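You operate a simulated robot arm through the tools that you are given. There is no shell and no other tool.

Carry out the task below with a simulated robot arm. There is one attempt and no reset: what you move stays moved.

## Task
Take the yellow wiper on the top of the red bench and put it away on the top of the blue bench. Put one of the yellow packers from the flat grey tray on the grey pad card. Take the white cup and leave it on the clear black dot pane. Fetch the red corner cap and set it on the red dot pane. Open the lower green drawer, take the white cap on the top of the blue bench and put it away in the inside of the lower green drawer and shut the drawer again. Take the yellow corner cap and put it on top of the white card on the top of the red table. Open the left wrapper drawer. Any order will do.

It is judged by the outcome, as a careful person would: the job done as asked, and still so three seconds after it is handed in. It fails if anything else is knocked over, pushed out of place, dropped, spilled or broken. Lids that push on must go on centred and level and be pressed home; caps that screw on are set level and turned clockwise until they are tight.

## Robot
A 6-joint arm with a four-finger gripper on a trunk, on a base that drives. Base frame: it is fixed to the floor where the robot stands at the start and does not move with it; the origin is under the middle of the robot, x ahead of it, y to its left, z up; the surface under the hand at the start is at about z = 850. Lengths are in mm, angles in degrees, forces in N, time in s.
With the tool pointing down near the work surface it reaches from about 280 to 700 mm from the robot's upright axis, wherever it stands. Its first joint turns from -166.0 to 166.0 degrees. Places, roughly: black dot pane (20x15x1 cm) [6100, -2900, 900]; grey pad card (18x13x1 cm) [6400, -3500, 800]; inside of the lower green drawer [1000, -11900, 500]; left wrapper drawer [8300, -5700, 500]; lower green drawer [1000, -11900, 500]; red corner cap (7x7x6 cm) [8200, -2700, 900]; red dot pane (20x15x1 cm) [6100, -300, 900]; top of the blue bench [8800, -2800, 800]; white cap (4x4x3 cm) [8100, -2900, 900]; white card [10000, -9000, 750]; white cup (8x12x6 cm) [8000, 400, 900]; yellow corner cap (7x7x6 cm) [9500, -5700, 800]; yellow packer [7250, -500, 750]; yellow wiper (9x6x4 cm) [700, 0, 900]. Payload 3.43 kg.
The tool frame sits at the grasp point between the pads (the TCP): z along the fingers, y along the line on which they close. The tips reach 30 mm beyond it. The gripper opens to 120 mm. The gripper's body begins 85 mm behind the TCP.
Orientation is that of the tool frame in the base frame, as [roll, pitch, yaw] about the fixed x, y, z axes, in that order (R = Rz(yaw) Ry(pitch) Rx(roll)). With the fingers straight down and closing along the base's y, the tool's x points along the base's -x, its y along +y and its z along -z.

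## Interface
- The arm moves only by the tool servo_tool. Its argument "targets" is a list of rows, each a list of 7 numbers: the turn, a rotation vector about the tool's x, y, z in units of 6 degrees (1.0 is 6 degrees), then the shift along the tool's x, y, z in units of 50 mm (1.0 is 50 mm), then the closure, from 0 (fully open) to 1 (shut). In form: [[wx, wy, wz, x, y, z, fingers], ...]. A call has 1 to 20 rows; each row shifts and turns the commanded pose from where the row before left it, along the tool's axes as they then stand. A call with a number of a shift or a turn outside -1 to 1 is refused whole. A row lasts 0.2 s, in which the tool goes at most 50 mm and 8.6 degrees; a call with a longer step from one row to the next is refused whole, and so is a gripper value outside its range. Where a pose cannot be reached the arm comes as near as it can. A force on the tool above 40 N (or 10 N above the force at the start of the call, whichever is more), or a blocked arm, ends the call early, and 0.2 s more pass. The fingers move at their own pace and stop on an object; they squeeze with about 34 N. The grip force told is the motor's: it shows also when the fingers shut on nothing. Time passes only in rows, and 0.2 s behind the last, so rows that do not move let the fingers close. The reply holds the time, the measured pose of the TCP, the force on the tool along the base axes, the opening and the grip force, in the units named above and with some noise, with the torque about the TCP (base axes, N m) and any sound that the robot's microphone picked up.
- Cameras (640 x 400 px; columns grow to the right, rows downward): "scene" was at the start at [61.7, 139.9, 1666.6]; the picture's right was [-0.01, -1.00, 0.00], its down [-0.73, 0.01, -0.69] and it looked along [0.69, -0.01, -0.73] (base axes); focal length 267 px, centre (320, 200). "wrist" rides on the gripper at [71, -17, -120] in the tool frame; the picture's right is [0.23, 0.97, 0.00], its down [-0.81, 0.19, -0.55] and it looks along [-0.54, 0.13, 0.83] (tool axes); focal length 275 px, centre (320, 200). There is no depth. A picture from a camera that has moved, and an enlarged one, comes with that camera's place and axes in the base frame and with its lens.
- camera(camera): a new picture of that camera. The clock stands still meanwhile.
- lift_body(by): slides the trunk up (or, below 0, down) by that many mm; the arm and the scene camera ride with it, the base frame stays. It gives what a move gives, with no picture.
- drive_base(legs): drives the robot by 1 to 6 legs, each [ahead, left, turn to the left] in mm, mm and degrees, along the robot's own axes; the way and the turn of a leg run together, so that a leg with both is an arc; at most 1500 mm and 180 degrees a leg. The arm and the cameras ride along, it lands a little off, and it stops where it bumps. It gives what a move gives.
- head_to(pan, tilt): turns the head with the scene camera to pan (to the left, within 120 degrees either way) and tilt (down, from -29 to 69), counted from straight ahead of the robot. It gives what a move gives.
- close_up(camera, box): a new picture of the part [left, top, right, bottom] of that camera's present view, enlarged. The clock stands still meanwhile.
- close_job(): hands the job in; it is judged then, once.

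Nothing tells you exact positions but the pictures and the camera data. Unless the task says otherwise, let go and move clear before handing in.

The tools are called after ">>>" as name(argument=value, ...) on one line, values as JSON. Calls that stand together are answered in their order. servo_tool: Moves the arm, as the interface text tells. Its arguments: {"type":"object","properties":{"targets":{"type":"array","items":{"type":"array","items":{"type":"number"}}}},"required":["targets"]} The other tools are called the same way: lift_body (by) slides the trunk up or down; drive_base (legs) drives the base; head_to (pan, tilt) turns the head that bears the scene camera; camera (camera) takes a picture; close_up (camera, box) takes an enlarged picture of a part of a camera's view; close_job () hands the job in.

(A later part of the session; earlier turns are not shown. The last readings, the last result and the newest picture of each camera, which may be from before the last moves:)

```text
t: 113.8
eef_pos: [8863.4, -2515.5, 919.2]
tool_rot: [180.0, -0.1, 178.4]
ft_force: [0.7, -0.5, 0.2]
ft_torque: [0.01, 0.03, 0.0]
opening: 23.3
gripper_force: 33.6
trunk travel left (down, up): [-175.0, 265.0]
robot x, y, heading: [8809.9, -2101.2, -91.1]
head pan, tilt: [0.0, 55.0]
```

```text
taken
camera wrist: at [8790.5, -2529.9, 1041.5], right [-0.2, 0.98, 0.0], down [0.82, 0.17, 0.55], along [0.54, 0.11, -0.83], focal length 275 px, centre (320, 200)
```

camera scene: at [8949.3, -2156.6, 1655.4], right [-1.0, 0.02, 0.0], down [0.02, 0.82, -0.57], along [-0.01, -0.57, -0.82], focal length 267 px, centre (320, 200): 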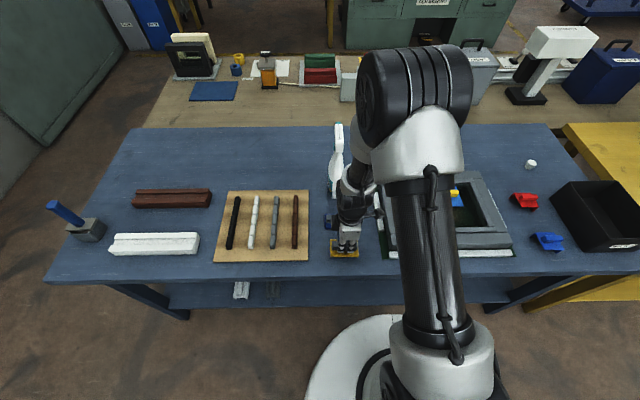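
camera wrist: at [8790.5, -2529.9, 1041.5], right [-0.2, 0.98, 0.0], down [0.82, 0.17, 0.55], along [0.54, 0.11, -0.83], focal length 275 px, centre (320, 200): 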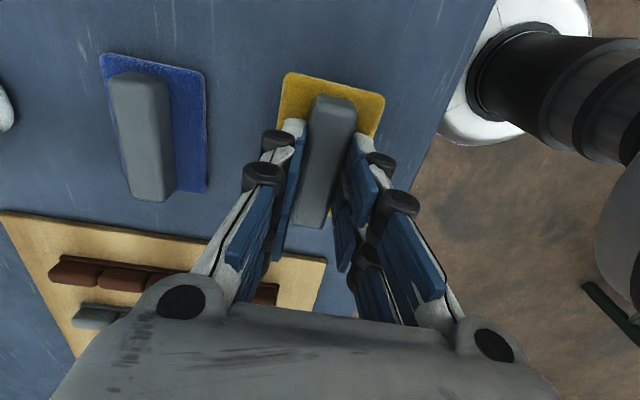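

The wiper hangs over the clear spot between the blue wiper and the bench edge. I'll lower it slowly to contact.

>>> servo_tool(targets=[[0, 0, 0, 0, 0, 0.1, 1], [0, 0, 0, 0, 0, 0.1, 1], [0, 0, 0, 0, 0, 0.06, 1], [0, 0, 0, 0, 0, 0.04, 1], [0, 0, 0, 0, 0, 0.02, 1], [0, 0, 0, 0, 0, 0, 1]])

```text
t: 115.2
eef_pos: [8863.4, -2516.4, 905.6]
tool_rot: [-179.9, 0.1, 178.5]
ft_force: [0.1, 0.1, 0.0]
ft_torque: [0.01, -0.01, -0.03]
opening: 23.4
gripper_force: 34.3
trunk travel left (down, up): [-175.0, 265.0]
robot x, y, heading: [8807.2, -2101.6, -90.9]
head pan, tilt: [0.0, 55.0]
```

>>> servo_tool(targets=[[0, 0, 0, 0, 0, 0.04, 1], [0, 0, 0, 0, 0, 0.02, 1], [0, 0, 0, 0, 0, 0.02, 1], [0, 0, 0, 0, 0, 0, 1]])

```text
t: 116.2
eef_pos: [8863.3, -2515.5, 901.6]
tool_rot: [179.9, 0.1, 178.5]
ft_force: [0.6, 0.1, 0.5]
ft_torque: [-0.01, 0.03, 0.01]
opening: 23.6
gripper_force: 34.0
trunk travel left (down, up): [-175.0, 265.0]
robot x, y, heading: [8806.8, -2102.5, -91.0]
head pan, tilt: [0.0, 55.0]
```

No contact felt yet; I'll continue in 1 mm steps.

>>> servo_tool(targets=[[0, 0, 0, 0, 0, 0.02, 1], [0, 0, 0, 0, 0, 0.02, 1], [0, 0, 0, 0, 0, 0, 1]])

>>> close_up(camera="scene", box=[300, 200, 400, 270])

```text
t: 117.0
eef_pos: [8863.4, -2513.9, 900.4]
tool_rot: [-179.7, 0.0, 178.5]
ft_force: [0.0, -1.2, 28.3]
ft_torque: [0.13, -0.01, -0.03]
opening: 23.3
gripper_force: 34.4
trunk travel left (down, up): [-175.0, 265.0]
robot x, y, heading: [8810.1, -2102.1, -91.3]
head pan, tilt: [0.0, 55.0]
```

```text
5.71 times, centred on (350, 235) of scene
camera zoom: at [8948.9, -2154.5, 1655.7], right [-1.0, 0.02, 0.0], down [0.02, 0.82, -0.57], along [-0.01, -0.57, -0.82], focal length 1524 px, centre (149, 0)
```

zoom: 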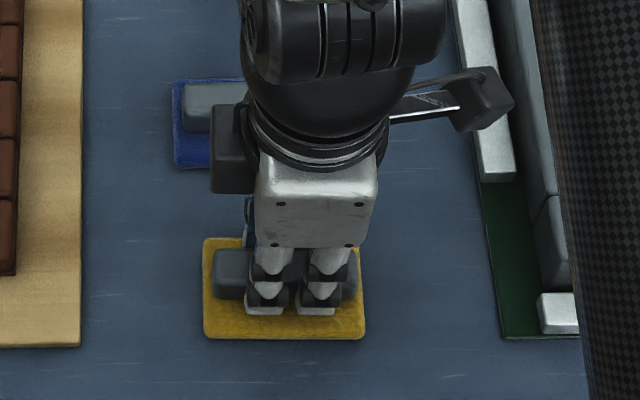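

The wiper is seated on the bench (28 N contact). I'll ease off a touch, open the fingers and lift clear.

>>> servo_tool(targets=[[0, 0, 0, 0, 0, -0.02, 1], [0, 0, 0, 0, 0, 0, 0.6], [0, 0, 0, 0, 0, 0, 0.5], [0, 0, 0, 0, 0, 0, 0.5], [0, 0, 0, 0, 0, 0, 0.5], [0, 0, 0, 0, 0, -0.3, 0.5], [0, 0, 0, 0, 0, -0.8, 0.5], [0, 0, 0, 0, 0, -0.9, 0.5], [0, 0, 0, 0, 0, -0.9, 0.5], [0, 0, 0, 0, 0, -0.9, 0.5]])

>>> camera(camera="wrist")

>>> camera(camera="scene")

```text
t: 119.2
eef_pos: [8863.5, -2515.0, 1091.2]
tool_rot: [179.9, 0.1, 178.4]
ft_force: [0.4, 0.0, 0.7]
ft_torque: [0.01, -0.03, -0.02]
opening: 60.2
gripper_force: 0.0
trunk travel left (down, up): [-175.0, 265.0]
robot x, y, heading: [8811.0, -2099.5, -91.3]
head pan, tilt: [0.0, 55.0]
```

```text
taken
camera wrist: at [8790.9, -2528.8, 1213.0], right [-0.2, 0.98, 0.0], down [0.82, 0.17, 0.55], along [0.54, 0.11, -0.83], focal length 275 px, centre (320, 200)
```

wrist: 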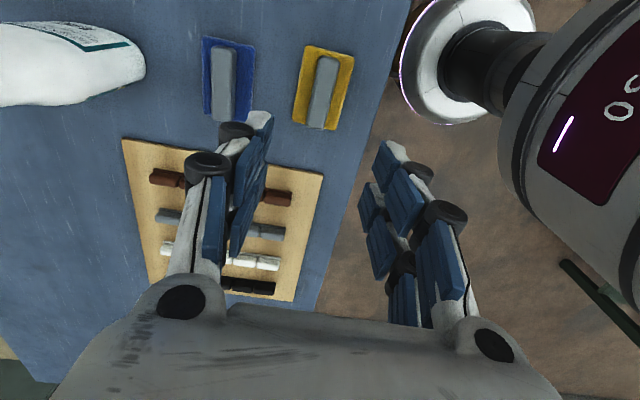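

```text
taken
camera scene: at [8948.9, -2155.2, 1655.4], right [-1.0, 0.02, 0.0], down [0.02, 0.82, -0.57], along [-0.01, -0.57, -0.82], focal length 267 px, centre (320, 200)
```

scene: 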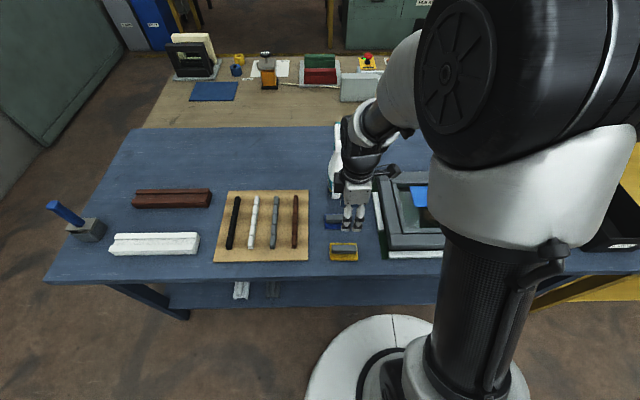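

The wiper rests squarely beside the blue one. I'll raise and tuck the arm, then strafe over to the red corner cap near [8212, -2700].

>>> servo_tool(targets=[[0, 0, 0, 0, 0, -0.8, 0.3], [0, 0, 0, 0, 0.2, -0.8, 0.1], [0, 0, 0, 0, 0.9, -0.2, 0]])

>>> drive_base(legs=[[0, -610, 1.0], [50, 0, 0]])

>>> camera(camera="scene")

>>> camera(camera="wrist")

```text
t: 120.0
eef_pos: [8864.8, -2458.4, 1180.9]
tool_rot: [-179.9, 0.0, 178.5]
ft_force: [0.8, 0.9, -0.4]
ft_torque: [-0.05, 0.04, -0.01]
opening: 109.0
gripper_force: 0.1
trunk travel left (down, up): [-175.0, 265.0]
robot x, y, heading: [8807.2, -2097.4, -91.1]
head pan, tilt: [0.0, 55.0]
```

```text
t: 124.0
eef_pos: [8255.4, -2502.0, 1181.8]
tool_rot: [179.9, 0.0, 179.1]
ft_force: [0.2, 0.2, -1.0]
ft_torque: [0.08, 0.01, -0.01]
opening: 119.9
gripper_force: 0.0
trunk travel left (down, up): [-175.0, 265.0]
robot x, y, heading: [8191.6, -2143.5, -90.7]
head pan, tilt: [0.0, 55.0]
```

```text
taken
camera scene: at [8336.1, -2197.9, 1655.3], right [-1.0, 0.01, 0.0], down [0.01, 0.82, -0.57], along [0.0, -0.57, -0.82], focal length 267 px, centre (320, 200)
```

scene: 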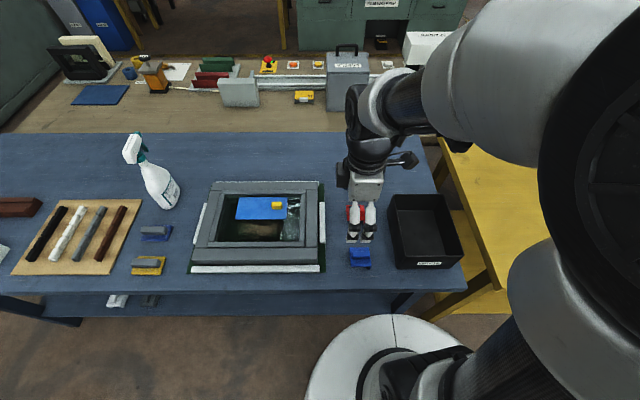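

```text
taken
camera wrist: at [8183.9, -2518.2, 1302.0], right [-0.22, 0.98, 0.0], down [0.81, 0.18, 0.55], along [0.54, 0.12, -0.83], focal length 275 px, centre (320, 200)
```

wrist: 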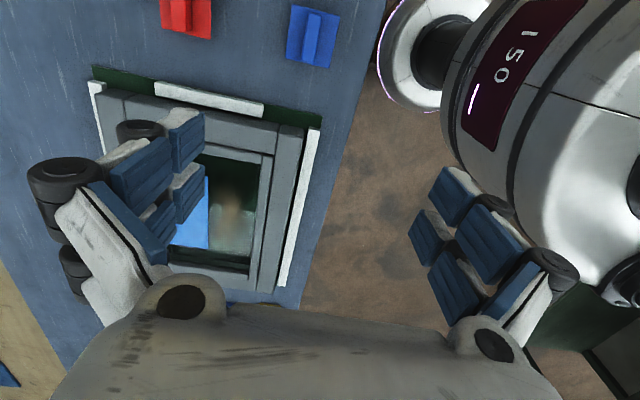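

I'll move the hand over the red cap to look at its shape before choosing a grasp.

>>> servo_tool(targets=[[0, 0, 0, 0.17, -0.79, 0.2, 0], [0, 0, 0, 0.17, -0.79, 0.2, 0], [0, 0, 0, 0.17, -0.79, 0.2, 0], [0, 0, 0, 0.17, -0.79, 0.2, 0], [0, 0, 0, 0.17, -0.79, 0.2, 0]])

>>> camera(camera="wrist")

>>> close_up(camera="wrist", box=[240, 40, 400, 140])

>>> camera(camera="scene")

```text
t: 125.2
eef_pos: [8209.5, -2698.6, 1130.6]
tool_rot: [179.9, 0.0, 179.2]
ft_force: [0.2, -0.7, 0.1]
ft_torque: [0.03, -0.02, -0.02]
opening: 120.3
gripper_force: 0.1
trunk travel left (down, up): [-175.0, 265.0]
robot x, y, heading: [8198.1, -2144.0, -90.8]
head pan, tilt: [0.0, 55.0]
```

```text
taken
camera wrist: at [8137.3, -2714.3, 1251.7], right [-0.22, 0.98, 0.0], down [0.81, 0.18, 0.55], along [0.54, 0.12, -0.83], focal length 275 px, centre (320, 200)
```

wrist: 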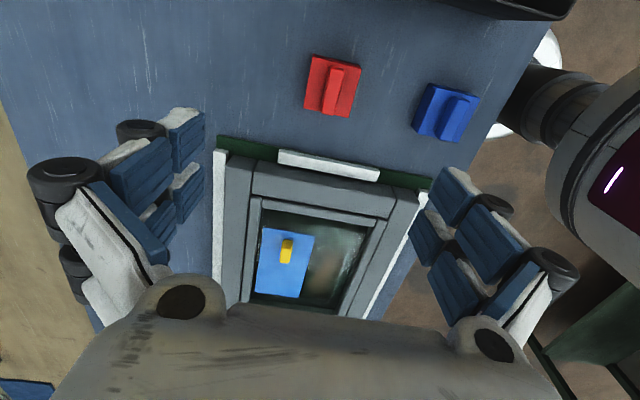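

```text
4.00 times, centred on (320, 90) of wrist
camera zoom: at [8137.3, -2714.3, 1251.7], right [-0.22, 0.98, 0.0], down [0.81, 0.18, 0.55], along [0.54, 0.12, -0.83], focal length 1101 px, centre (320, 640)
```

zoom: 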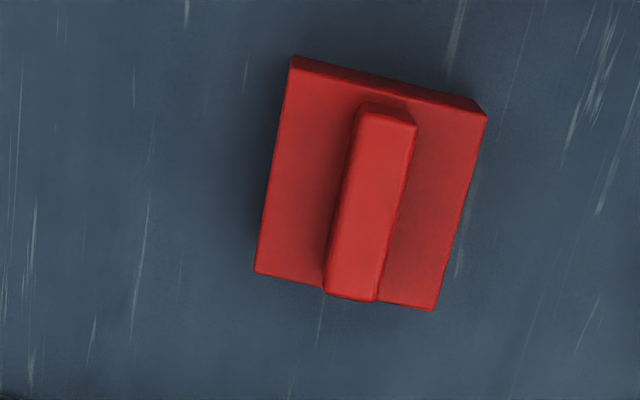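

```text
taken
camera scene: at [8335.9, -2197.6, 1655.3], right [-1.0, 0.01, 0.0], down [0.01, 0.82, -0.57], along [0.0, -0.57, -0.82], focal length 267 px, centre (320, 200)
```

scene: 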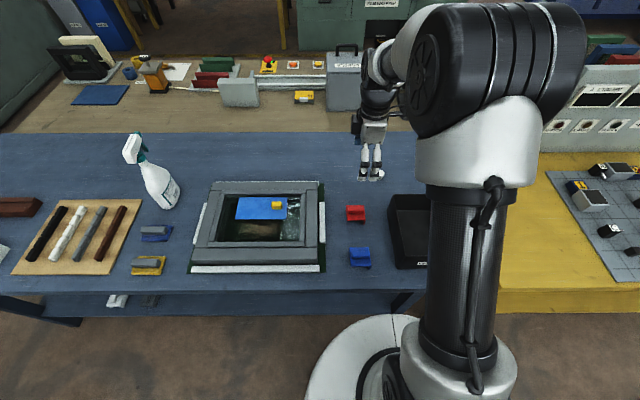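

The red cap is a square base with a fin along x; closing along y will grip the fin. Let me check its profile from the scene camera.

>>> close_up(camera="scene", box=[330, 195, 390, 275])

```text
5.00 times, centred on (360, 235) of scene
camera zoom: at [8335.9, -2197.6, 1655.3], right [-1.0, 0.01, 0.0], down [0.01, 0.82, -0.57], along [0.0, -0.57, -0.82], focal length 1334 px, centre (120, 25)
```

zoom: 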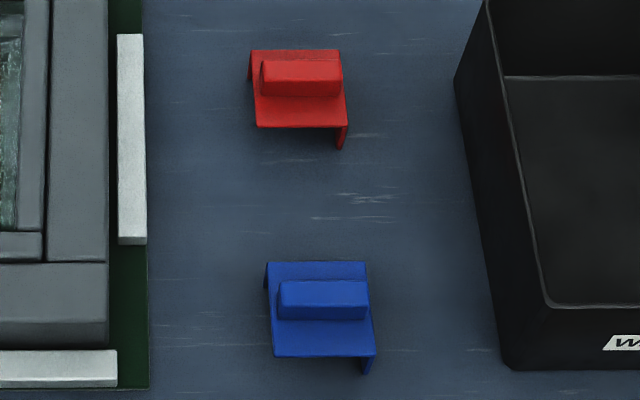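

The cap is a plate with two flanges below and a fin handle on top, fin centre about [8209, -2683]. I'll shift 15 mm and lower to just above the fin with the fingers part closed.

>>> servo_tool(targets=[[0, 0, 0, 0, 0.16, 0.7, 0.3], [0, 0, 0, 0, 0.15, 0.8, 0.45], [0, 0, 0, 0, 0, 0.8, 0.5], [0, 0, 0, 0, 0, 0.8, 0.5], [0, 0, 0, 0, 0, 0.2, 0.5]])

>>> camera(camera="wrist")

>>> close_up(camera="scene", box=[320, 180, 400, 280])

```text
t: 126.4
eef_pos: [8211.2, -2682.5, 964.8]
tool_rot: [-180.0, 0.0, 179.1]
ft_force: [0.5, 0.2, 0.5]
ft_torque: [0.03, -0.03, 0.0]
opening: 60.1
gripper_force: 0.1
trunk travel left (down, up): [-175.0, 265.0]
robot x, y, heading: [8195.5, -2139.3, -90.5]
head pan, tilt: [0.0, 55.0]
```

```text
taken
camera wrist: at [8138.8, -2698.4, 1086.3], right [-0.22, 0.98, 0.0], down [0.81, 0.18, 0.55], along [0.54, 0.12, -0.83], focal length 275 px, centre (320, 200)
```

wrist: 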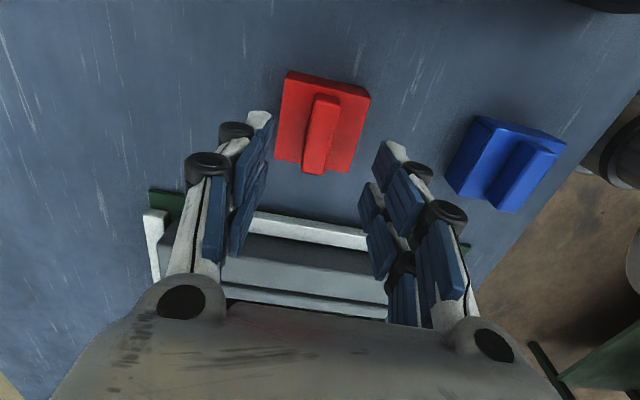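

```text
4.00 times, centred on (360, 230) of scene
camera zoom: at [8336.1, -2195.9, 1655.4], right [-1.0, 0.01, 0.0], down [0.01, 0.82, -0.57], along [0.0, -0.57, -0.82], focal length 1067 px, centre (160, 80)
```

zoom: 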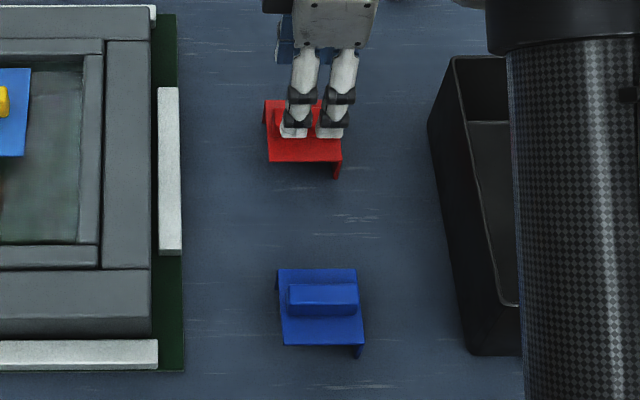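

Aligned within a few mm. I'll lower the tips beside the fin and close.

>>> servo_tool(targets=[[0, 0, 0, 0.1, -0.03, 0.5, 0.5], [0, 0, 0, 0, 0, 0.4, 0.5], [0, 0, 0, 0, 0, 0.1, 0.5], [0, 0, 0, 0, 0, 0, 0.8], [0, 0, 0, 0, 0, 0, 1.0], [0, 0, 0, 0, 0, 0, 1.0], [0, 0, 0, 0, 0, 0, 1.0], [0, 0, 0, 0, 0, 0, 1.0]])

>>> camera(camera="wrist")

>>> close_up(camera="scene", box=[320, 180, 400, 280])

```text
t: 128.2
eef_pos: [8206.9, -2684.3, 915.9]
tool_rot: [180.0, -0.1, 179.1]
ft_force: [0.4, -0.7, 0.0]
ft_torque: [-0.05, -0.01, 0.01]
opening: 17.2
gripper_force: 34.1
trunk travel left (down, up): [-175.0, 265.0]
robot x, y, heading: [8194.3, -2145.0, -90.6]
head pan, tilt: [0.0, 55.0]
```

```text
taken
camera wrist: at [8133.8, -2699.5, 1037.1], right [-0.22, 0.98, 0.0], down [0.81, 0.18, 0.55], along [0.54, 0.12, -0.83], focal length 275 px, centre (320, 200)
```

wrist: 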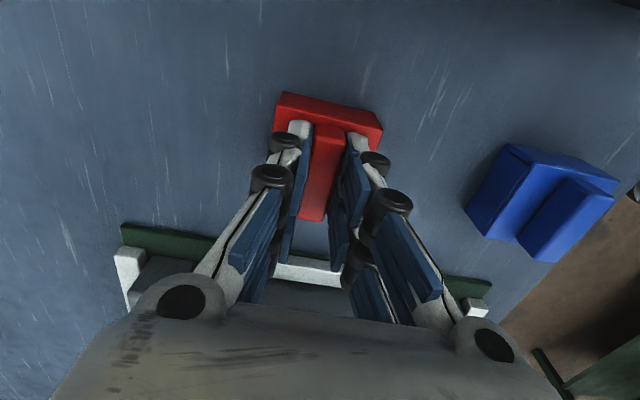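

```text
4.00 times, centred on (360, 230) of scene
camera zoom: at [8336.1, -2195.9, 1655.4], right [-1.0, 0.01, 0.0], down [0.01, 0.82, -0.57], along [0.0, -0.57, -0.82], focal length 1067 px, centre (160, 80)
```

zoom: 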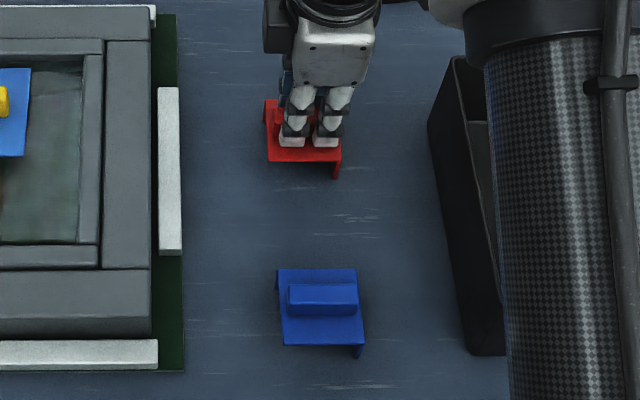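

The fin is gripped. I'll lift it, tuck the arm and check the cap in the hand.

>>> servo_tool(targets=[[0, 0, 0, 0, 0, -0.3, 1], [0, 0, 0, 0, 0, -0.8, 1], [0, 0, 0, 0, 0, -0.9, 1], [0, 0, 0, 0, 0, -0.9, 1], [0, 0, 0, 0, 0, -0.9, 1], [0, 0, 0, 0, 0, -0.9, 1], [0, 0, 0, 0, 0.7, -0.7, 1], [0, 0, 0, 0, 0.9, -0.3, 1], [0, 0, 0, 0, 0.9, 0, 1], [0, 0, 0, 0, 0.9, 0, 1]])

>>> camera(camera="wrist")

>>> camera(camera="scene")

```text
t: 130.4
eef_pos: [8207.6, -2511.9, 1199.4]
tool_rot: [179.9, 0.0, 179.2]
ft_force: [-0.3, -0.4, 0.2]
ft_torque: [-0.03, 0.02, -0.01]
opening: 17.4
gripper_force: 34.4
trunk travel left (down, up): [-175.0, 265.0]
robot x, y, heading: [8196.2, -2143.5, -90.6]
head pan, tilt: [0.0, 55.0]
```

```text
taken
camera wrist: at [8135.7, -2527.6, 1322.8], right [-0.22, 0.98, 0.0], down [0.81, 0.18, 0.55], along [0.54, 0.12, -0.83], focal length 275 px, centre (320, 200)
```

wrist: 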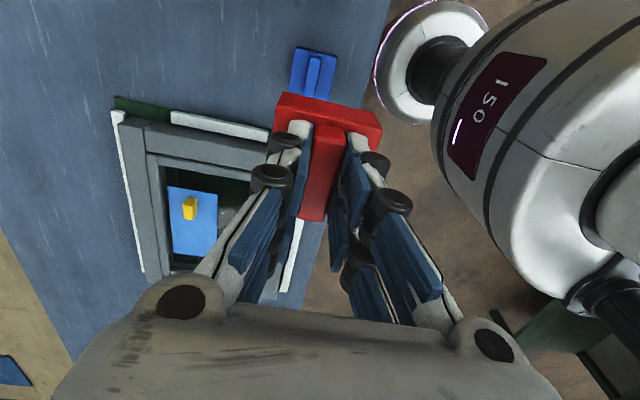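

```text
taken
camera scene: at [8336.1, -2194.2, 1655.4], right [-1.0, 0.01, 0.0], down [0.01, 0.82, -0.57], along [0.0, -0.57, -0.82], focal length 267 px, centre (320, 200)
```

scene: 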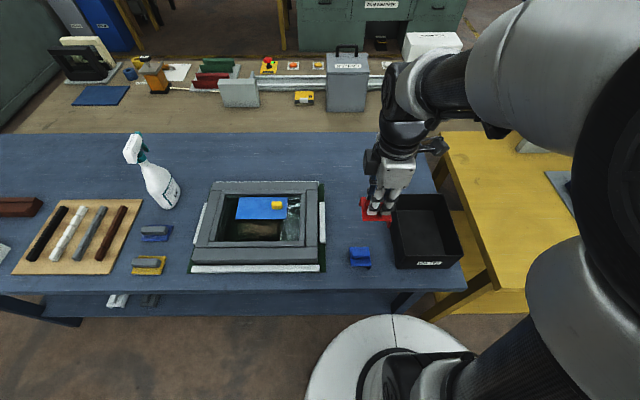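

The red cap is held. I'll back into the aisle, turn to heading 0, and reverse to the cross aisle.

>>> drive_base(legs=[[-500, 0, 0], [0, 0, 90.6], [-1500, 0, 0], [-1400, 0, 0]])

>>> head_to(pan=35, tilt=35)

>>> camera(camera="scene")

>>> head_to(pan=-50, tilt=35)

>>> camera(camera="scene")

```text
t: 150.7
eef_pos: [5697.7, -1549.7, 1201.5]
tool_rot: [179.9, 0.0, -93.2]
ft_force: [0.3, -0.7, -0.7]
ft_torque: [-0.02, -0.02, 0.01]
opening: 17.1
gripper_force: 33.9
trunk travel left (down, up): [-175.0, 265.0]
robot x, y, heading: [5325.4, -1549.2, -2.8]
head pan, tilt: [0.0, 55.0]
```

```text
t: 151.7
eef_pos: [5697.5, -1550.2, 1201.2]
tool_rot: [-180.0, 0.1, -93.2]
ft_force: [-0.1, 0.4, -1.2]
ft_torque: [0.01, -0.01, -0.02]
opening: 17.2
gripper_force: 33.8
trunk travel left (down, up): [-175.0, 265.0]
robot x, y, heading: [5327.3, -1544.3, -2.8]
head pan, tilt: [35.0, 35.0]
```

```text
taken
camera scene: at [5389.9, -1358.5, 1683.6], right [0.53, -0.85, 0.0], down [-0.49, -0.31, -0.82], along [0.69, 0.44, -0.57], focal length 267 px, centre (320, 200)
```

scene: 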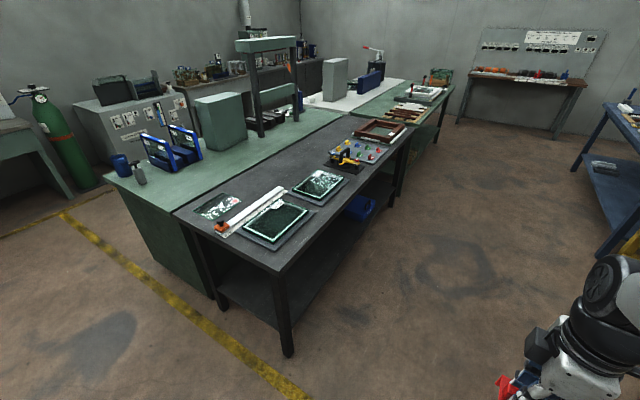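

```text
t: 153.3
eef_pos: [5698.4, -1548.8, 1199.9]
tool_rot: [179.9, -0.1, -93.2]
ft_force: [-0.2, -0.7, -1.5]
ft_torque: [0.02, 0.02, 0.01]
opening: 17.3
gripper_force: 33.5
trunk travel left (down, up): [-175.0, 265.0]
robot x, y, heading: [5327.7, -1547.2, -2.7]
head pan, tilt: [-50.0, 35.0]
```

```text
taken
camera scene: at [5368.7, -1475.5, 1683.6], right [-0.8, -0.61, 0.0], down [-0.35, 0.46, -0.82], along [0.5, -0.65, -0.57], focal length 267 px, centre (320, 200)
```

scene: 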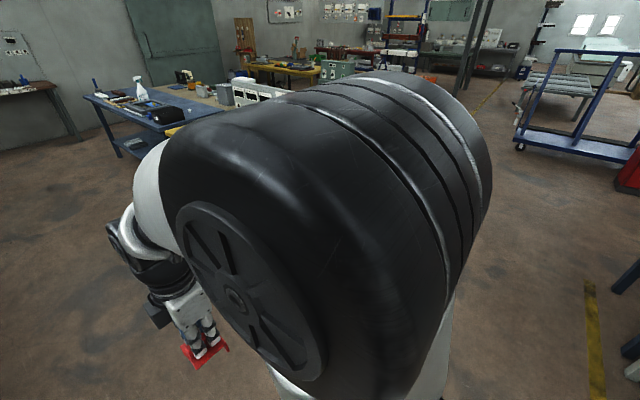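

The red-dot pane lies near [6050, -285] at the near end of the black table. I'll strafe to face that end.

>>> drive_base(legs=[[0, 0, 2.8], [0, 1270, 0], [240, 0, 0]])

>>> head_to(pan=0, tilt=55)

>>> camera(camera="scene")

>>> camera(camera="wrist")

```text
t: 161.4
eef_pos: [5937.5, -285.3, 1200.0]
tool_rot: [180.0, 0.0, -90.9]
ft_force: [0.0, 1.1, -0.7]
ft_torque: [-0.02, 0.08, 0.01]
opening: 16.9
gripper_force: 34.2
trunk travel left (down, up): [-175.0, 265.0]
robot x, y, heading: [5566.5, -297.9, -0.4]
head pan, tilt: [-50.0, 35.0]
```

```text
t: 162.5
eef_pos: [5937.3, -284.9, 1200.9]
tool_rot: [-180.0, 0.0, -90.9]
ft_force: [0.0, 0.1, -0.2]
ft_torque: [0.02, 0.01, 0.0]
opening: 17.5
gripper_force: 33.9
trunk travel left (down, up): [-175.0, 265.0]
robot x, y, heading: [5569.2, -298.6, -0.4]
head pan, tilt: [0.0, 55.0]
```

```text
taken
camera scene: at [5621.3, -157.9, 1655.4], right [-0.01, -1.0, 0.0], down [-0.82, 0.01, -0.57], along [0.57, -0.01, -0.82], focal length 267 px, centre (320, 200)
```

scene: 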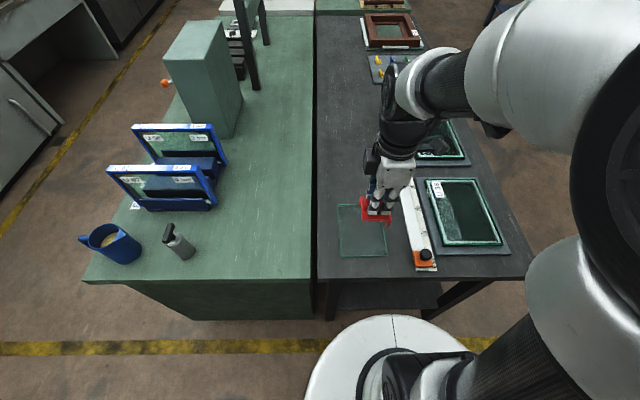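

```text
taken
camera wrist: at [5952.5, -356.9, 1322.4], right [-0.98, -0.21, 0.0], down [-0.18, 0.81, 0.55], along [-0.12, 0.54, -0.83], focal length 275 px, centre (320, 200)
```

wrist: 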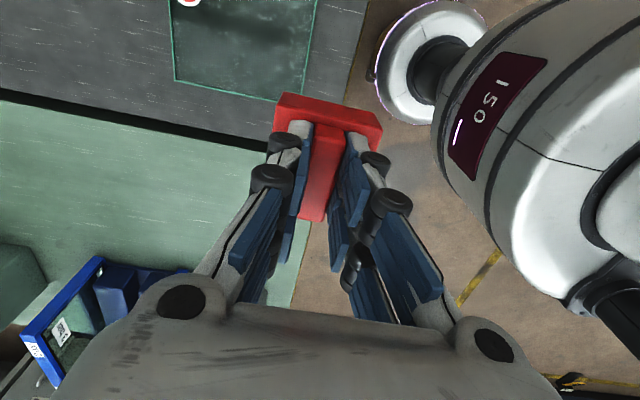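

The pane spans about x 5955–6150, y -382 to -230, clear apart from its dot. I'll move the cap over its middle [6053, -306] and come down close.

>>> servo_tool(targets=[[0, 0, -0.15, 0.13, -0.77, 0.2, 1], [0, 0, 0, 0.13, -0.77, 0.3, 1], [0, 0, 0, 0.12, -0.78, 0.4, 1], [0, 0, 0, 0, 0, 0.8, 1], [0, 0, 0, 0, 0, 0.9, 1], [0, 0, 0, 0, 0, 0.9, 1], [0, 0, 0, 0, 0, 0.9, 1], [0, 0, 0, 0, 0, 0.5, 1]])

>>> camera(camera="scene")

>>> camera(camera="wrist")

>>> close_up(camera="scene", box=[320, 180, 440, 280])

```text
t: 164.3
eef_pos: [6053.4, -305.8, 956.4]
tool_rot: [180.0, 0.0, -90.0]
ft_force: [0.0, 0.7, -0.3]
ft_torque: [-0.02, -0.01, 0.0]
opening: 17.1
gripper_force: 34.3
trunk travel left (down, up): [-175.0, 265.0]
robot x, y, heading: [5564.6, -298.1, -0.8]
head pan, tilt: [0.0, 55.0]
```

```text
taken
camera scene: at [5621.5, -157.8, 1655.4], right [-0.01, -1.0, 0.0], down [-0.82, 0.01, -0.57], along [0.57, -0.01, -0.82], focal length 267 px, centre (320, 200)
```

scene: 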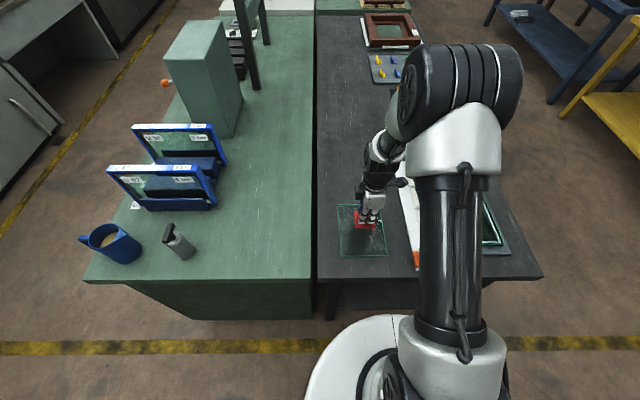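

```text
taken
camera wrist: at [6070.8, -376.8, 1078.1], right [-0.97, -0.23, 0.0], down [-0.19, 0.81, 0.55], along [-0.13, 0.54, -0.83], focal length 275 px, centre (320, 200)
```

wrist: 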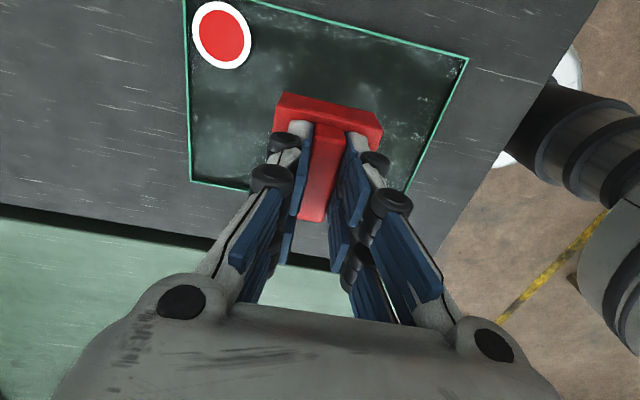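

```text
4.00 times, centred on (380, 230) of scene
camera zoom: at [5621.5, -157.8, 1655.4], right [-0.01, -1.0, 0.0], down [-0.82, 0.01, -0.57], along [0.57, -0.01, -0.82], focal length 1067 px, centre (80, 80)
```

zoom: 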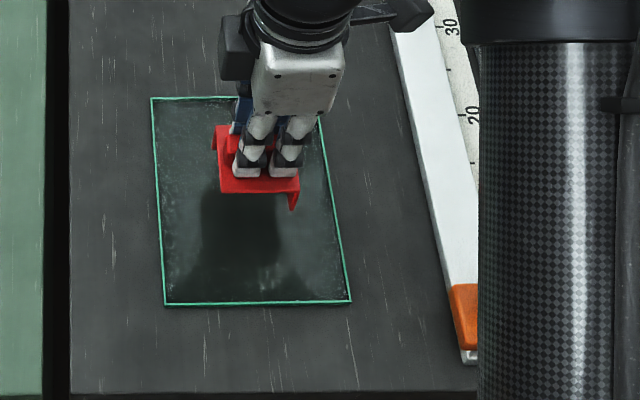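

The cap is centred over the pane, clear of the dot. I'll lower it gently to contact.

>>> servo_tool(targets=[[0, 0, 0, 0, 0, 0.2, 1], [0, 0, 0, 0, 0, 0.15, 1], [0, 0, 0, 0, 0, 0.1, 1], [0, 0, 0, 0, 0, 0.04, 1], [0, 0, 0, 0, 0, 0.04, 1], [0, 0, 0, 0, 0, 0, 1]])

```text
t: 165.7
eef_pos: [6051.4, -305.4, 928.5]
tool_rot: [-179.9, 0.1, -90.0]
ft_force: [0.3, 0.1, -1.0]
ft_torque: [0.03, 0.02, 0.01]
opening: 17.3
gripper_force: 33.9
trunk travel left (down, up): [-175.0, 265.0]
robot x, y, heading: [5565.8, -296.6, -0.4]
head pan, tilt: [0.0, 55.0]
```

>>> servo_tool(targets=[[0, 0, 0, 0, 0, 0.03, 1], [0, 0, 0, 0, 0, 0.02, 1], [0, 0, 0, 0, 0, 0.01, 1], [0, 0, 0, 0, 0, 0, 1]])

>>> close_up(camera="scene", box=[320, 180, 440, 280])

```text
t: 166.7
eef_pos: [6053.2, -304.9, 927.0]
tool_rot: [179.9, 0.0, -90.0]
ft_force: [0.0, 0.0, -0.1]
ft_torque: [0.03, 0.01, 0.01]
opening: 17.3
gripper_force: 33.8
trunk travel left (down, up): [-175.0, 265.0]
robot x, y, heading: [5563.4, -301.0, -0.4]
head pan, tilt: [0.0, 55.0]
```

```text
4.00 times, centred on (380, 230) of scene
camera zoom: at [5621.2, -157.8, 1655.4], right [-0.01, -1.0, 0.0], down [-0.82, 0.01, -0.57], along [0.57, -0.01, -0.82], focal length 1067 px, centre (80, 80)
```

zoom: 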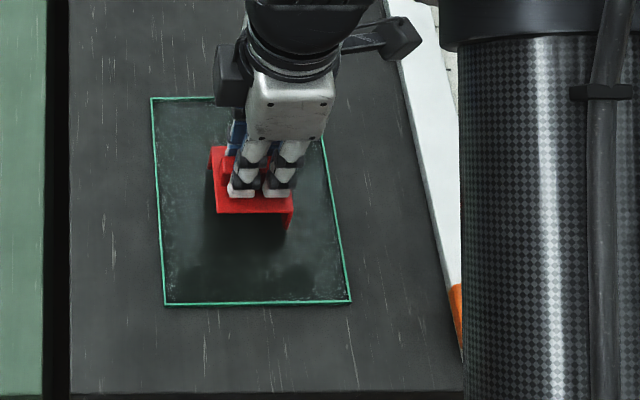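

Still slightly above; I'll continue in 1 mm steps.

>>> servo_tool(targets=[[0, 0, 0, 0, 0, 0.02, 1], [0, 0, 0, 0, 0, 0.02, 1], [0, 0, 0, 0, 0, 0.02, 1], [0, 0, 0, 0, 0, 0.02, 1]])

```text
t: 167.7
eef_pos: [6053.0, -305.5, 922.3]
tool_rot: [180.0, 0.0, -90.0]
ft_force: [-0.6, 0.0, 0.0]
ft_torque: [0.02, 0.0, -0.03]
opening: 17.3
gripper_force: 34.4
trunk travel left (down, up): [-175.0, 265.0]
robot x, y, heading: [5566.0, -296.5, -0.4]
head pan, tilt: [0.0, 55.0]
```

>>> servo_tool(targets=[[0, 0, 0, 0, 0, 0.02, 1], [0, 0, 0, 0, 0, 0.02, 1], [0, 0, 0, 0, 0, 0, 1]])

```text
t: 168.5
eef_pos: [6052.8, -305.6, 921.2]
tool_rot: [-179.9, 0.0, -89.9]
ft_force: [-0.3, -1.6, 9.8]
ft_torque: [-0.09, 0.03, 0.0]
opening: 17.1
gripper_force: 33.7
trunk travel left (down, up): [-175.0, 265.0]
robot x, y, heading: [5565.5, -295.5, -0.7]
head pan, tilt: [0.0, 55.0]
```

Contact on the pane (about 10 N). I'll open and lift clear.

>>> servo_tool(targets=[[0, 0, 0, 0, 0, 0, 0.7], [0, 0, 0, 0, 0, 0, 0.6], [0, 0, 0, 0, 0, 0, 0.55], [0, 0, 0, 0, 0, 0, 0.5], [0, 0, 0, 0, 0, 0, 0.5], [0, 0, 0, 0, 0, -0.3, 0.5], [0, 0, 0, 0, 0, -0.8, 0.5], [0, 0, 0, 0, 0, -0.9, 0.5], [0, 0, 0, 0, 0, -0.9, 0.5], [0, 0, 0, 0, 0, -0.9, 0.5], [0, 0, 0, 0, 0, -0.9, 0.3], [0, 0, 0, 0, 0.7, -0.5, 0.1], [0, 0, 0, 0, 0.9, 0, 0], [0, 0, 0, 0, 0.9, 0, 0]])

>>> camera(camera="scene")

>>> camera(camera="wrist")

```text
t: 171.5
eef_pos: [5926.5, -306.5, 1180.8]
tool_rot: [-179.9, 0.0, -89.9]
ft_force: [-0.9, -0.1, 0.7]
ft_torque: [0.07, -0.05, 0.0]
opening: 119.1
gripper_force: 0.0
trunk travel left (down, up): [-175.0, 265.0]
robot x, y, heading: [5565.4, -296.4, -0.3]
head pan, tilt: [0.0, 55.0]
```

```text
taken
camera scene: at [5619.2, -157.8, 1655.5], right [-0.01, -1.0, 0.0], down [-0.82, 0.01, -0.57], along [0.57, -0.01, -0.82], focal length 267 px, centre (320, 200)
```

scene: 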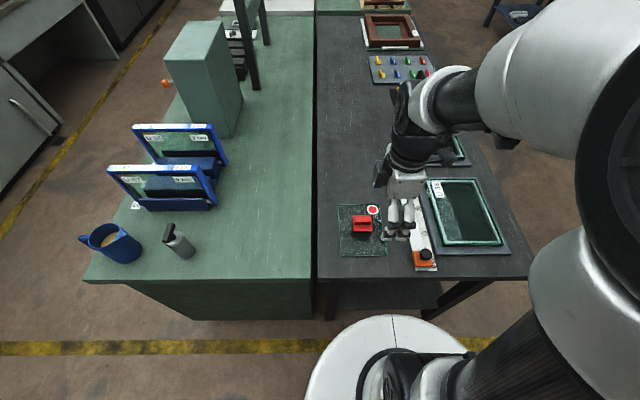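

```text
taken
camera wrist: at [5943.1, -377.2, 1303.6], right [-0.97, -0.23, 0.0], down [-0.19, 0.81, 0.55], along [-0.13, 0.54, -0.83], focal length 275 px, centre (320, 200)
```

wrist: 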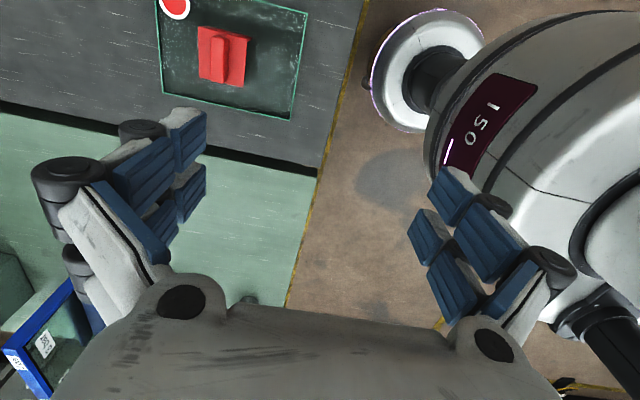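

The red cap sits well on the pane. Next I look at the flat grey tray with the packers.

>>> close_up(camera="scene", box=[350, 40, 450, 102])

>>> drive_base(legs=[[-250, 0, 0], [0, -1330, 0], [0, 0, 90]])

>>> head_to(pan=-60, tilt=30)

>>> camera(camera="scene")

```text
6.40 times, centred on (400, 71) of scene
camera zoom: at [5619.2, -157.8, 1655.5], right [-0.01, -1.0, 0.0], down [-0.82, 0.01, -0.57], along [0.57, -0.01, -0.82], focal length 1707 px, centre (-192, 1026)
```

zoom: 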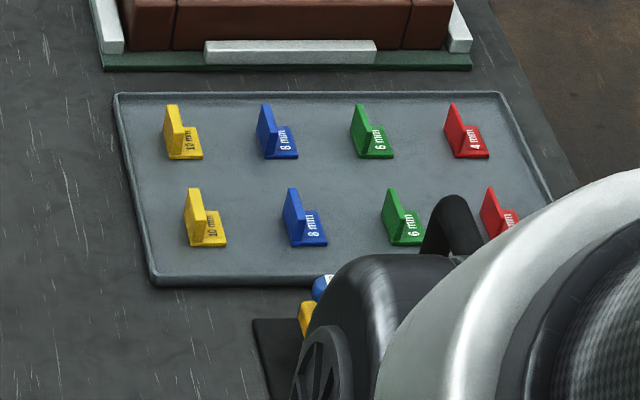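

```text
t: 183.5
eef_pos: [5320.0, -1269.3, 1180.6]
tool_rot: [-180.0, 0.0, 0.2]
ft_force: [-0.5, 0.1, -0.7]
ft_torque: [-0.01, -0.03, -0.03]
opening: 120.2
gripper_force: 0.0
trunk travel left (down, up): [-175.0, 265.0]
robot x, y, heading: [5313.9, -1632.5, 90.0]
head pan, tilt: [0.0, 55.0]
```

```text
t: 184.8
eef_pos: [5320.3, -1268.9, 1181.1]
tool_rot: [180.0, 0.0, 0.2]
ft_force: [0.2, 0.7, 0.3]
ft_torque: [0.0, 0.01, 0.01]
opening: 119.8
gripper_force: 0.1
trunk travel left (down, up): [-175.0, 265.0]
robot x, y, heading: [5315.0, -1630.1, 89.8]
head pan, tilt: [-60.0, 30.0]
```

```text
taken
camera scene: at [5252.7, -1605.3, 1691.4], right [0.5, -0.87, 0.0], down [-0.43, -0.25, -0.87], along [0.75, 0.43, -0.5], focal length 267 px, centre (320, 200)
```

scene: 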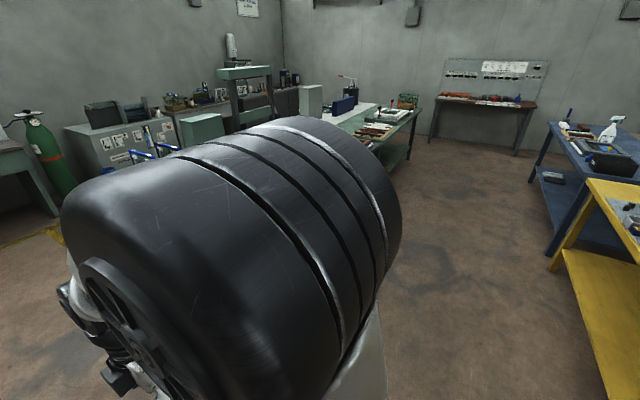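

The tray has L-shaped packers; the yellow ones ("10 mm") are near [6984, -518] and [7119, -516]. I'll strafe along the table front and look from there.

>>> drive_base(legs=[[0, -1500, 0], [0, -200, 0], [330, 0, 0]])

>>> head_to(pan=0, tilt=50)

>>> camera(camera="scene")

>>> camera(camera="wrist")

```text
t: 195.4
eef_pos: [7060.5, -946.3, 1181.2]
tool_rot: [179.9, -0.1, -0.3]
ft_force: [0.4, -0.2, -0.2]
ft_torque: [-0.03, 0.0, 0.0]
opening: 120.2
gripper_force: 0.1
trunk travel left (down, up): [-175.0, 265.0]
robot x, y, heading: [7051.2, -1309.7, 89.3]
head pan, tilt: [-60.0, 30.0]
```

```text
t: 196.7
eef_pos: [7059.1, -947.7, 1181.4]
tool_rot: [-180.0, 0.0, -0.3]
ft_force: [0.3, 0.1, 0.8]
ft_torque: [0.01, -0.01, 0.04]
opening: 120.0
gripper_force: 0.0
trunk travel left (down, up): [-175.0, 265.0]
robot x, y, heading: [7050.5, -1312.5, 89.2]
head pan, tilt: [0.0, 50.0]
```

```text
taken
camera scene: at [6913.6, -1250.5, 1661.9], right [1.0, -0.01, 0.0], down [-0.01, -0.77, -0.64], along [0.01, 0.64, -0.77], focal length 267 px, centre (320, 200)
```

scene: 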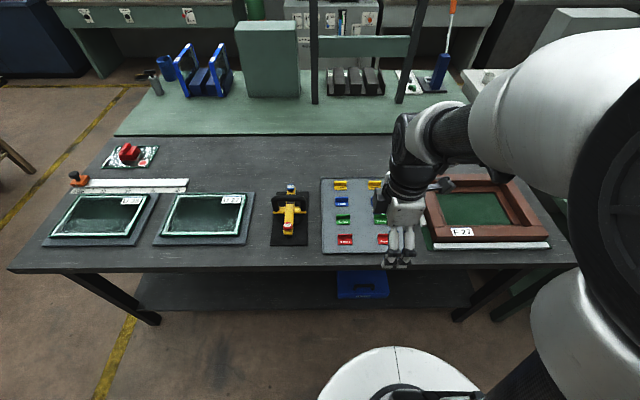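

```text
taken
camera wrist: at [7131.5, -930.2, 1303.1], right [0.23, -0.97, 0.0], down [-0.81, -0.19, 0.55], along [-0.54, -0.13, -0.83], focal length 275 px, centre (320, 200)
```

wrist: 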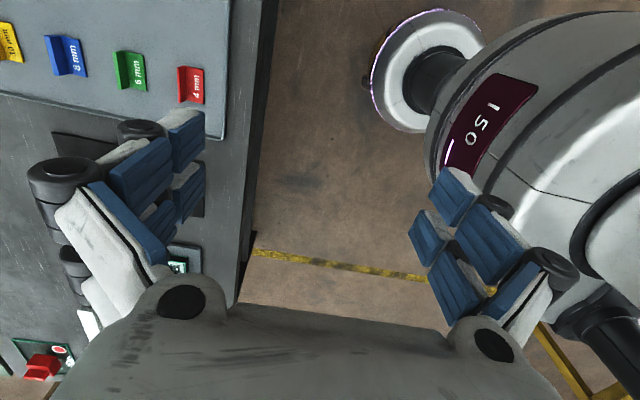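

The yellow packers sit at the back of the tray near [7010, -510] and [7150, -507]. I'll move 190 mm closer and zoom in.

>>> drive_base(legs=[[185, 0, 0.7]])

>>> camera(camera="scene")

>>> close_up(camera="scene", box=[310, 190, 410, 270])

>>> camera(camera="wrist")

```text
t: 198.2
eef_pos: [7057.3, -763.8, 1181.3]
tool_rot: [179.9, 0.0, 0.6]
ft_force: [-0.3, 0.3, -0.6]
ft_torque: [-0.03, 0.01, 0.01]
opening: 120.0
gripper_force: 0.1
trunk travel left (down, up): [-175.0, 265.0]
robot x, y, heading: [7051.3, -1124.3, 90.1]
head pan, tilt: [0.0, 50.0]
```

```text
taken
camera scene: at [6913.8, -1067.7, 1661.8], right [1.0, 0.0, 0.0], down [0.0, -0.77, -0.64], along [0.0, 0.64, -0.77], focal length 267 px, centre (320, 200)
```

scene: 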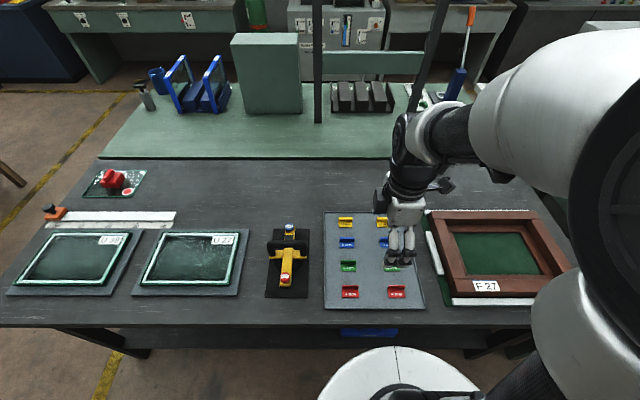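

```text
5.00 times, centred on (360, 230) of scene
camera zoom: at [6913.8, -1067.7, 1661.8], right [1.0, 0.0, 0.0], down [0.0, -0.77, -0.64], along [0.0, 0.64, -0.77], focal length 1334 px, centre (120, 50)
```

zoom: 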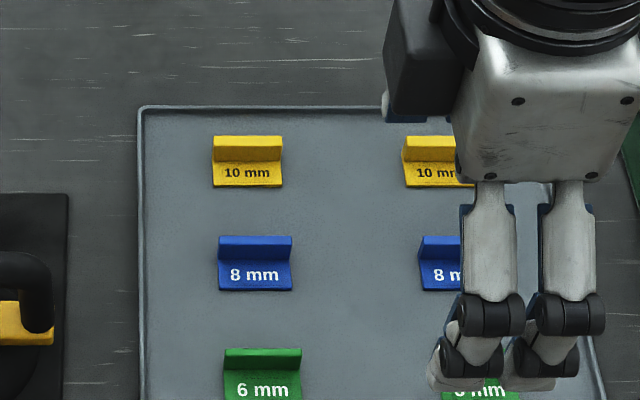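

```text
taken
camera wrist: at [7127.8, -745.1, 1302.7], right [0.24, -0.97, 0.0], down [-0.81, -0.2, 0.55], along [-0.54, -0.13, -0.83], focal length 275 px, centre (320, 200)
```

wrist: 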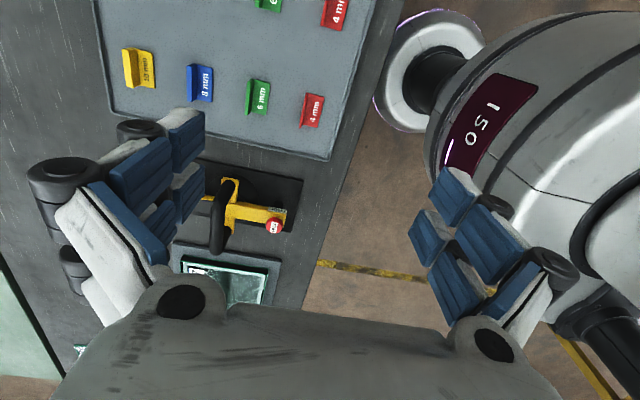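

I'll move the hand above the lower-x yellow packer at about [7006, -508], staying high at first.

>>> servo_tool(targets=[[0, 0, 0, -0.17, -0.85, 0.2, 0.2], [0, 0, 0, -0.17, -0.85, 0.3, 0.4], [0, 0, 0, -0.17, -0.85, 0.4, 0.5], [0, 0, 0, -0.17, -0.85, 0.4, 0.5], [0, 0, 0, -0.17, -0.85, 0.4, 0.5], [0, 0, 0, -0.17, -0.85, 0.4, 0.5], [0, 0, 0, 0, 0, 0.9, 0.5]])

>>> camera(camera="wrist")

>>> camera(camera="scene")

```text
t: 199.8
eef_pos: [7003.3, -509.6, 1029.3]
tool_rot: [179.9, 0.0, 0.6]
ft_force: [-0.4, -0.5, 0.2]
ft_torque: [-0.05, 0.02, 0.02]
opening: 60.1
gripper_force: 0.0
trunk travel left (down, up): [-175.0, 265.0]
robot x, y, heading: [7051.6, -1127.4, 90.0]
head pan, tilt: [0.0, 50.0]
```

```text
taken
camera wrist: at [7073.9, -491.7, 1151.8], right [0.24, -0.97, 0.0], down [-0.81, -0.2, 0.55], along [-0.54, -0.13, -0.83], focal length 275 px, centre (320, 200)
```

wrist: 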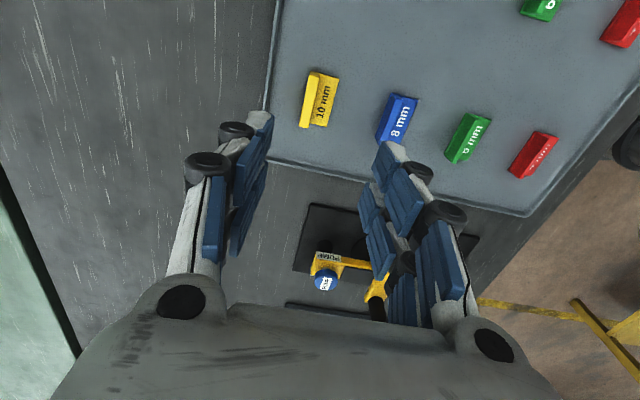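

```text
taken
camera scene: at [6913.8, -1068.7, 1661.9], right [1.0, 0.0, 0.0], down [0.0, -0.77, -0.64], along [0.0, 0.64, -0.77], focal length 267 px, centre (320, 200)
```

scene: 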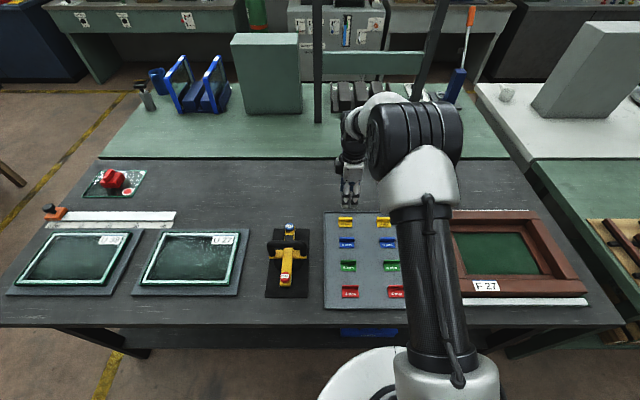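

>>> close_up(camera="wrist", box=[280, 60, 360, 140])

>>> close_up(camera="scene", box=[320, 200, 400, 270])

```text
5.00 times, centred on (320, 100) of wrist
camera zoom: at [7073.9, -491.7, 1151.8], right [0.24, -0.97, 0.0], down [-0.81, -0.2, 0.55], along [-0.54, -0.13, -0.83], focal length 1376 px, centre (320, 700)
```

zoom: 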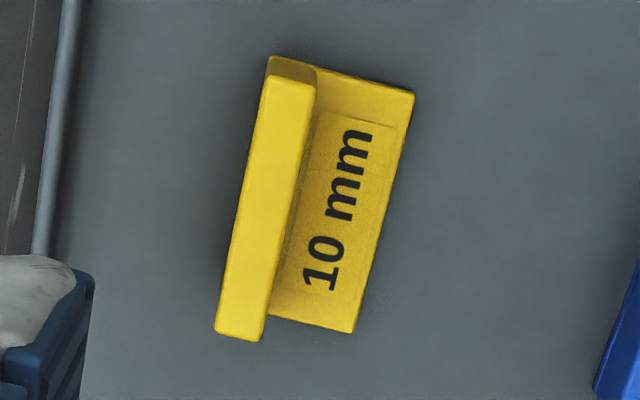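

```text
5.71 times, centred on (360, 235) of scene
camera zoom: at [6913.8, -1068.7, 1661.9], right [1.0, 0.0, 0.0], down [0.0, -0.77, -0.64], along [0.0, 0.64, -0.77], focal length 1524 px, centre (91, 0)
```

zoom: 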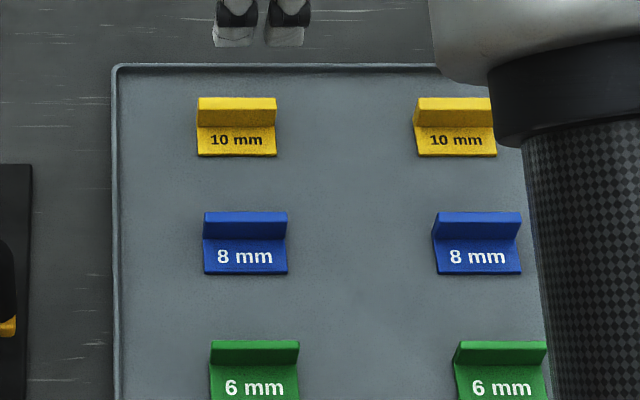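

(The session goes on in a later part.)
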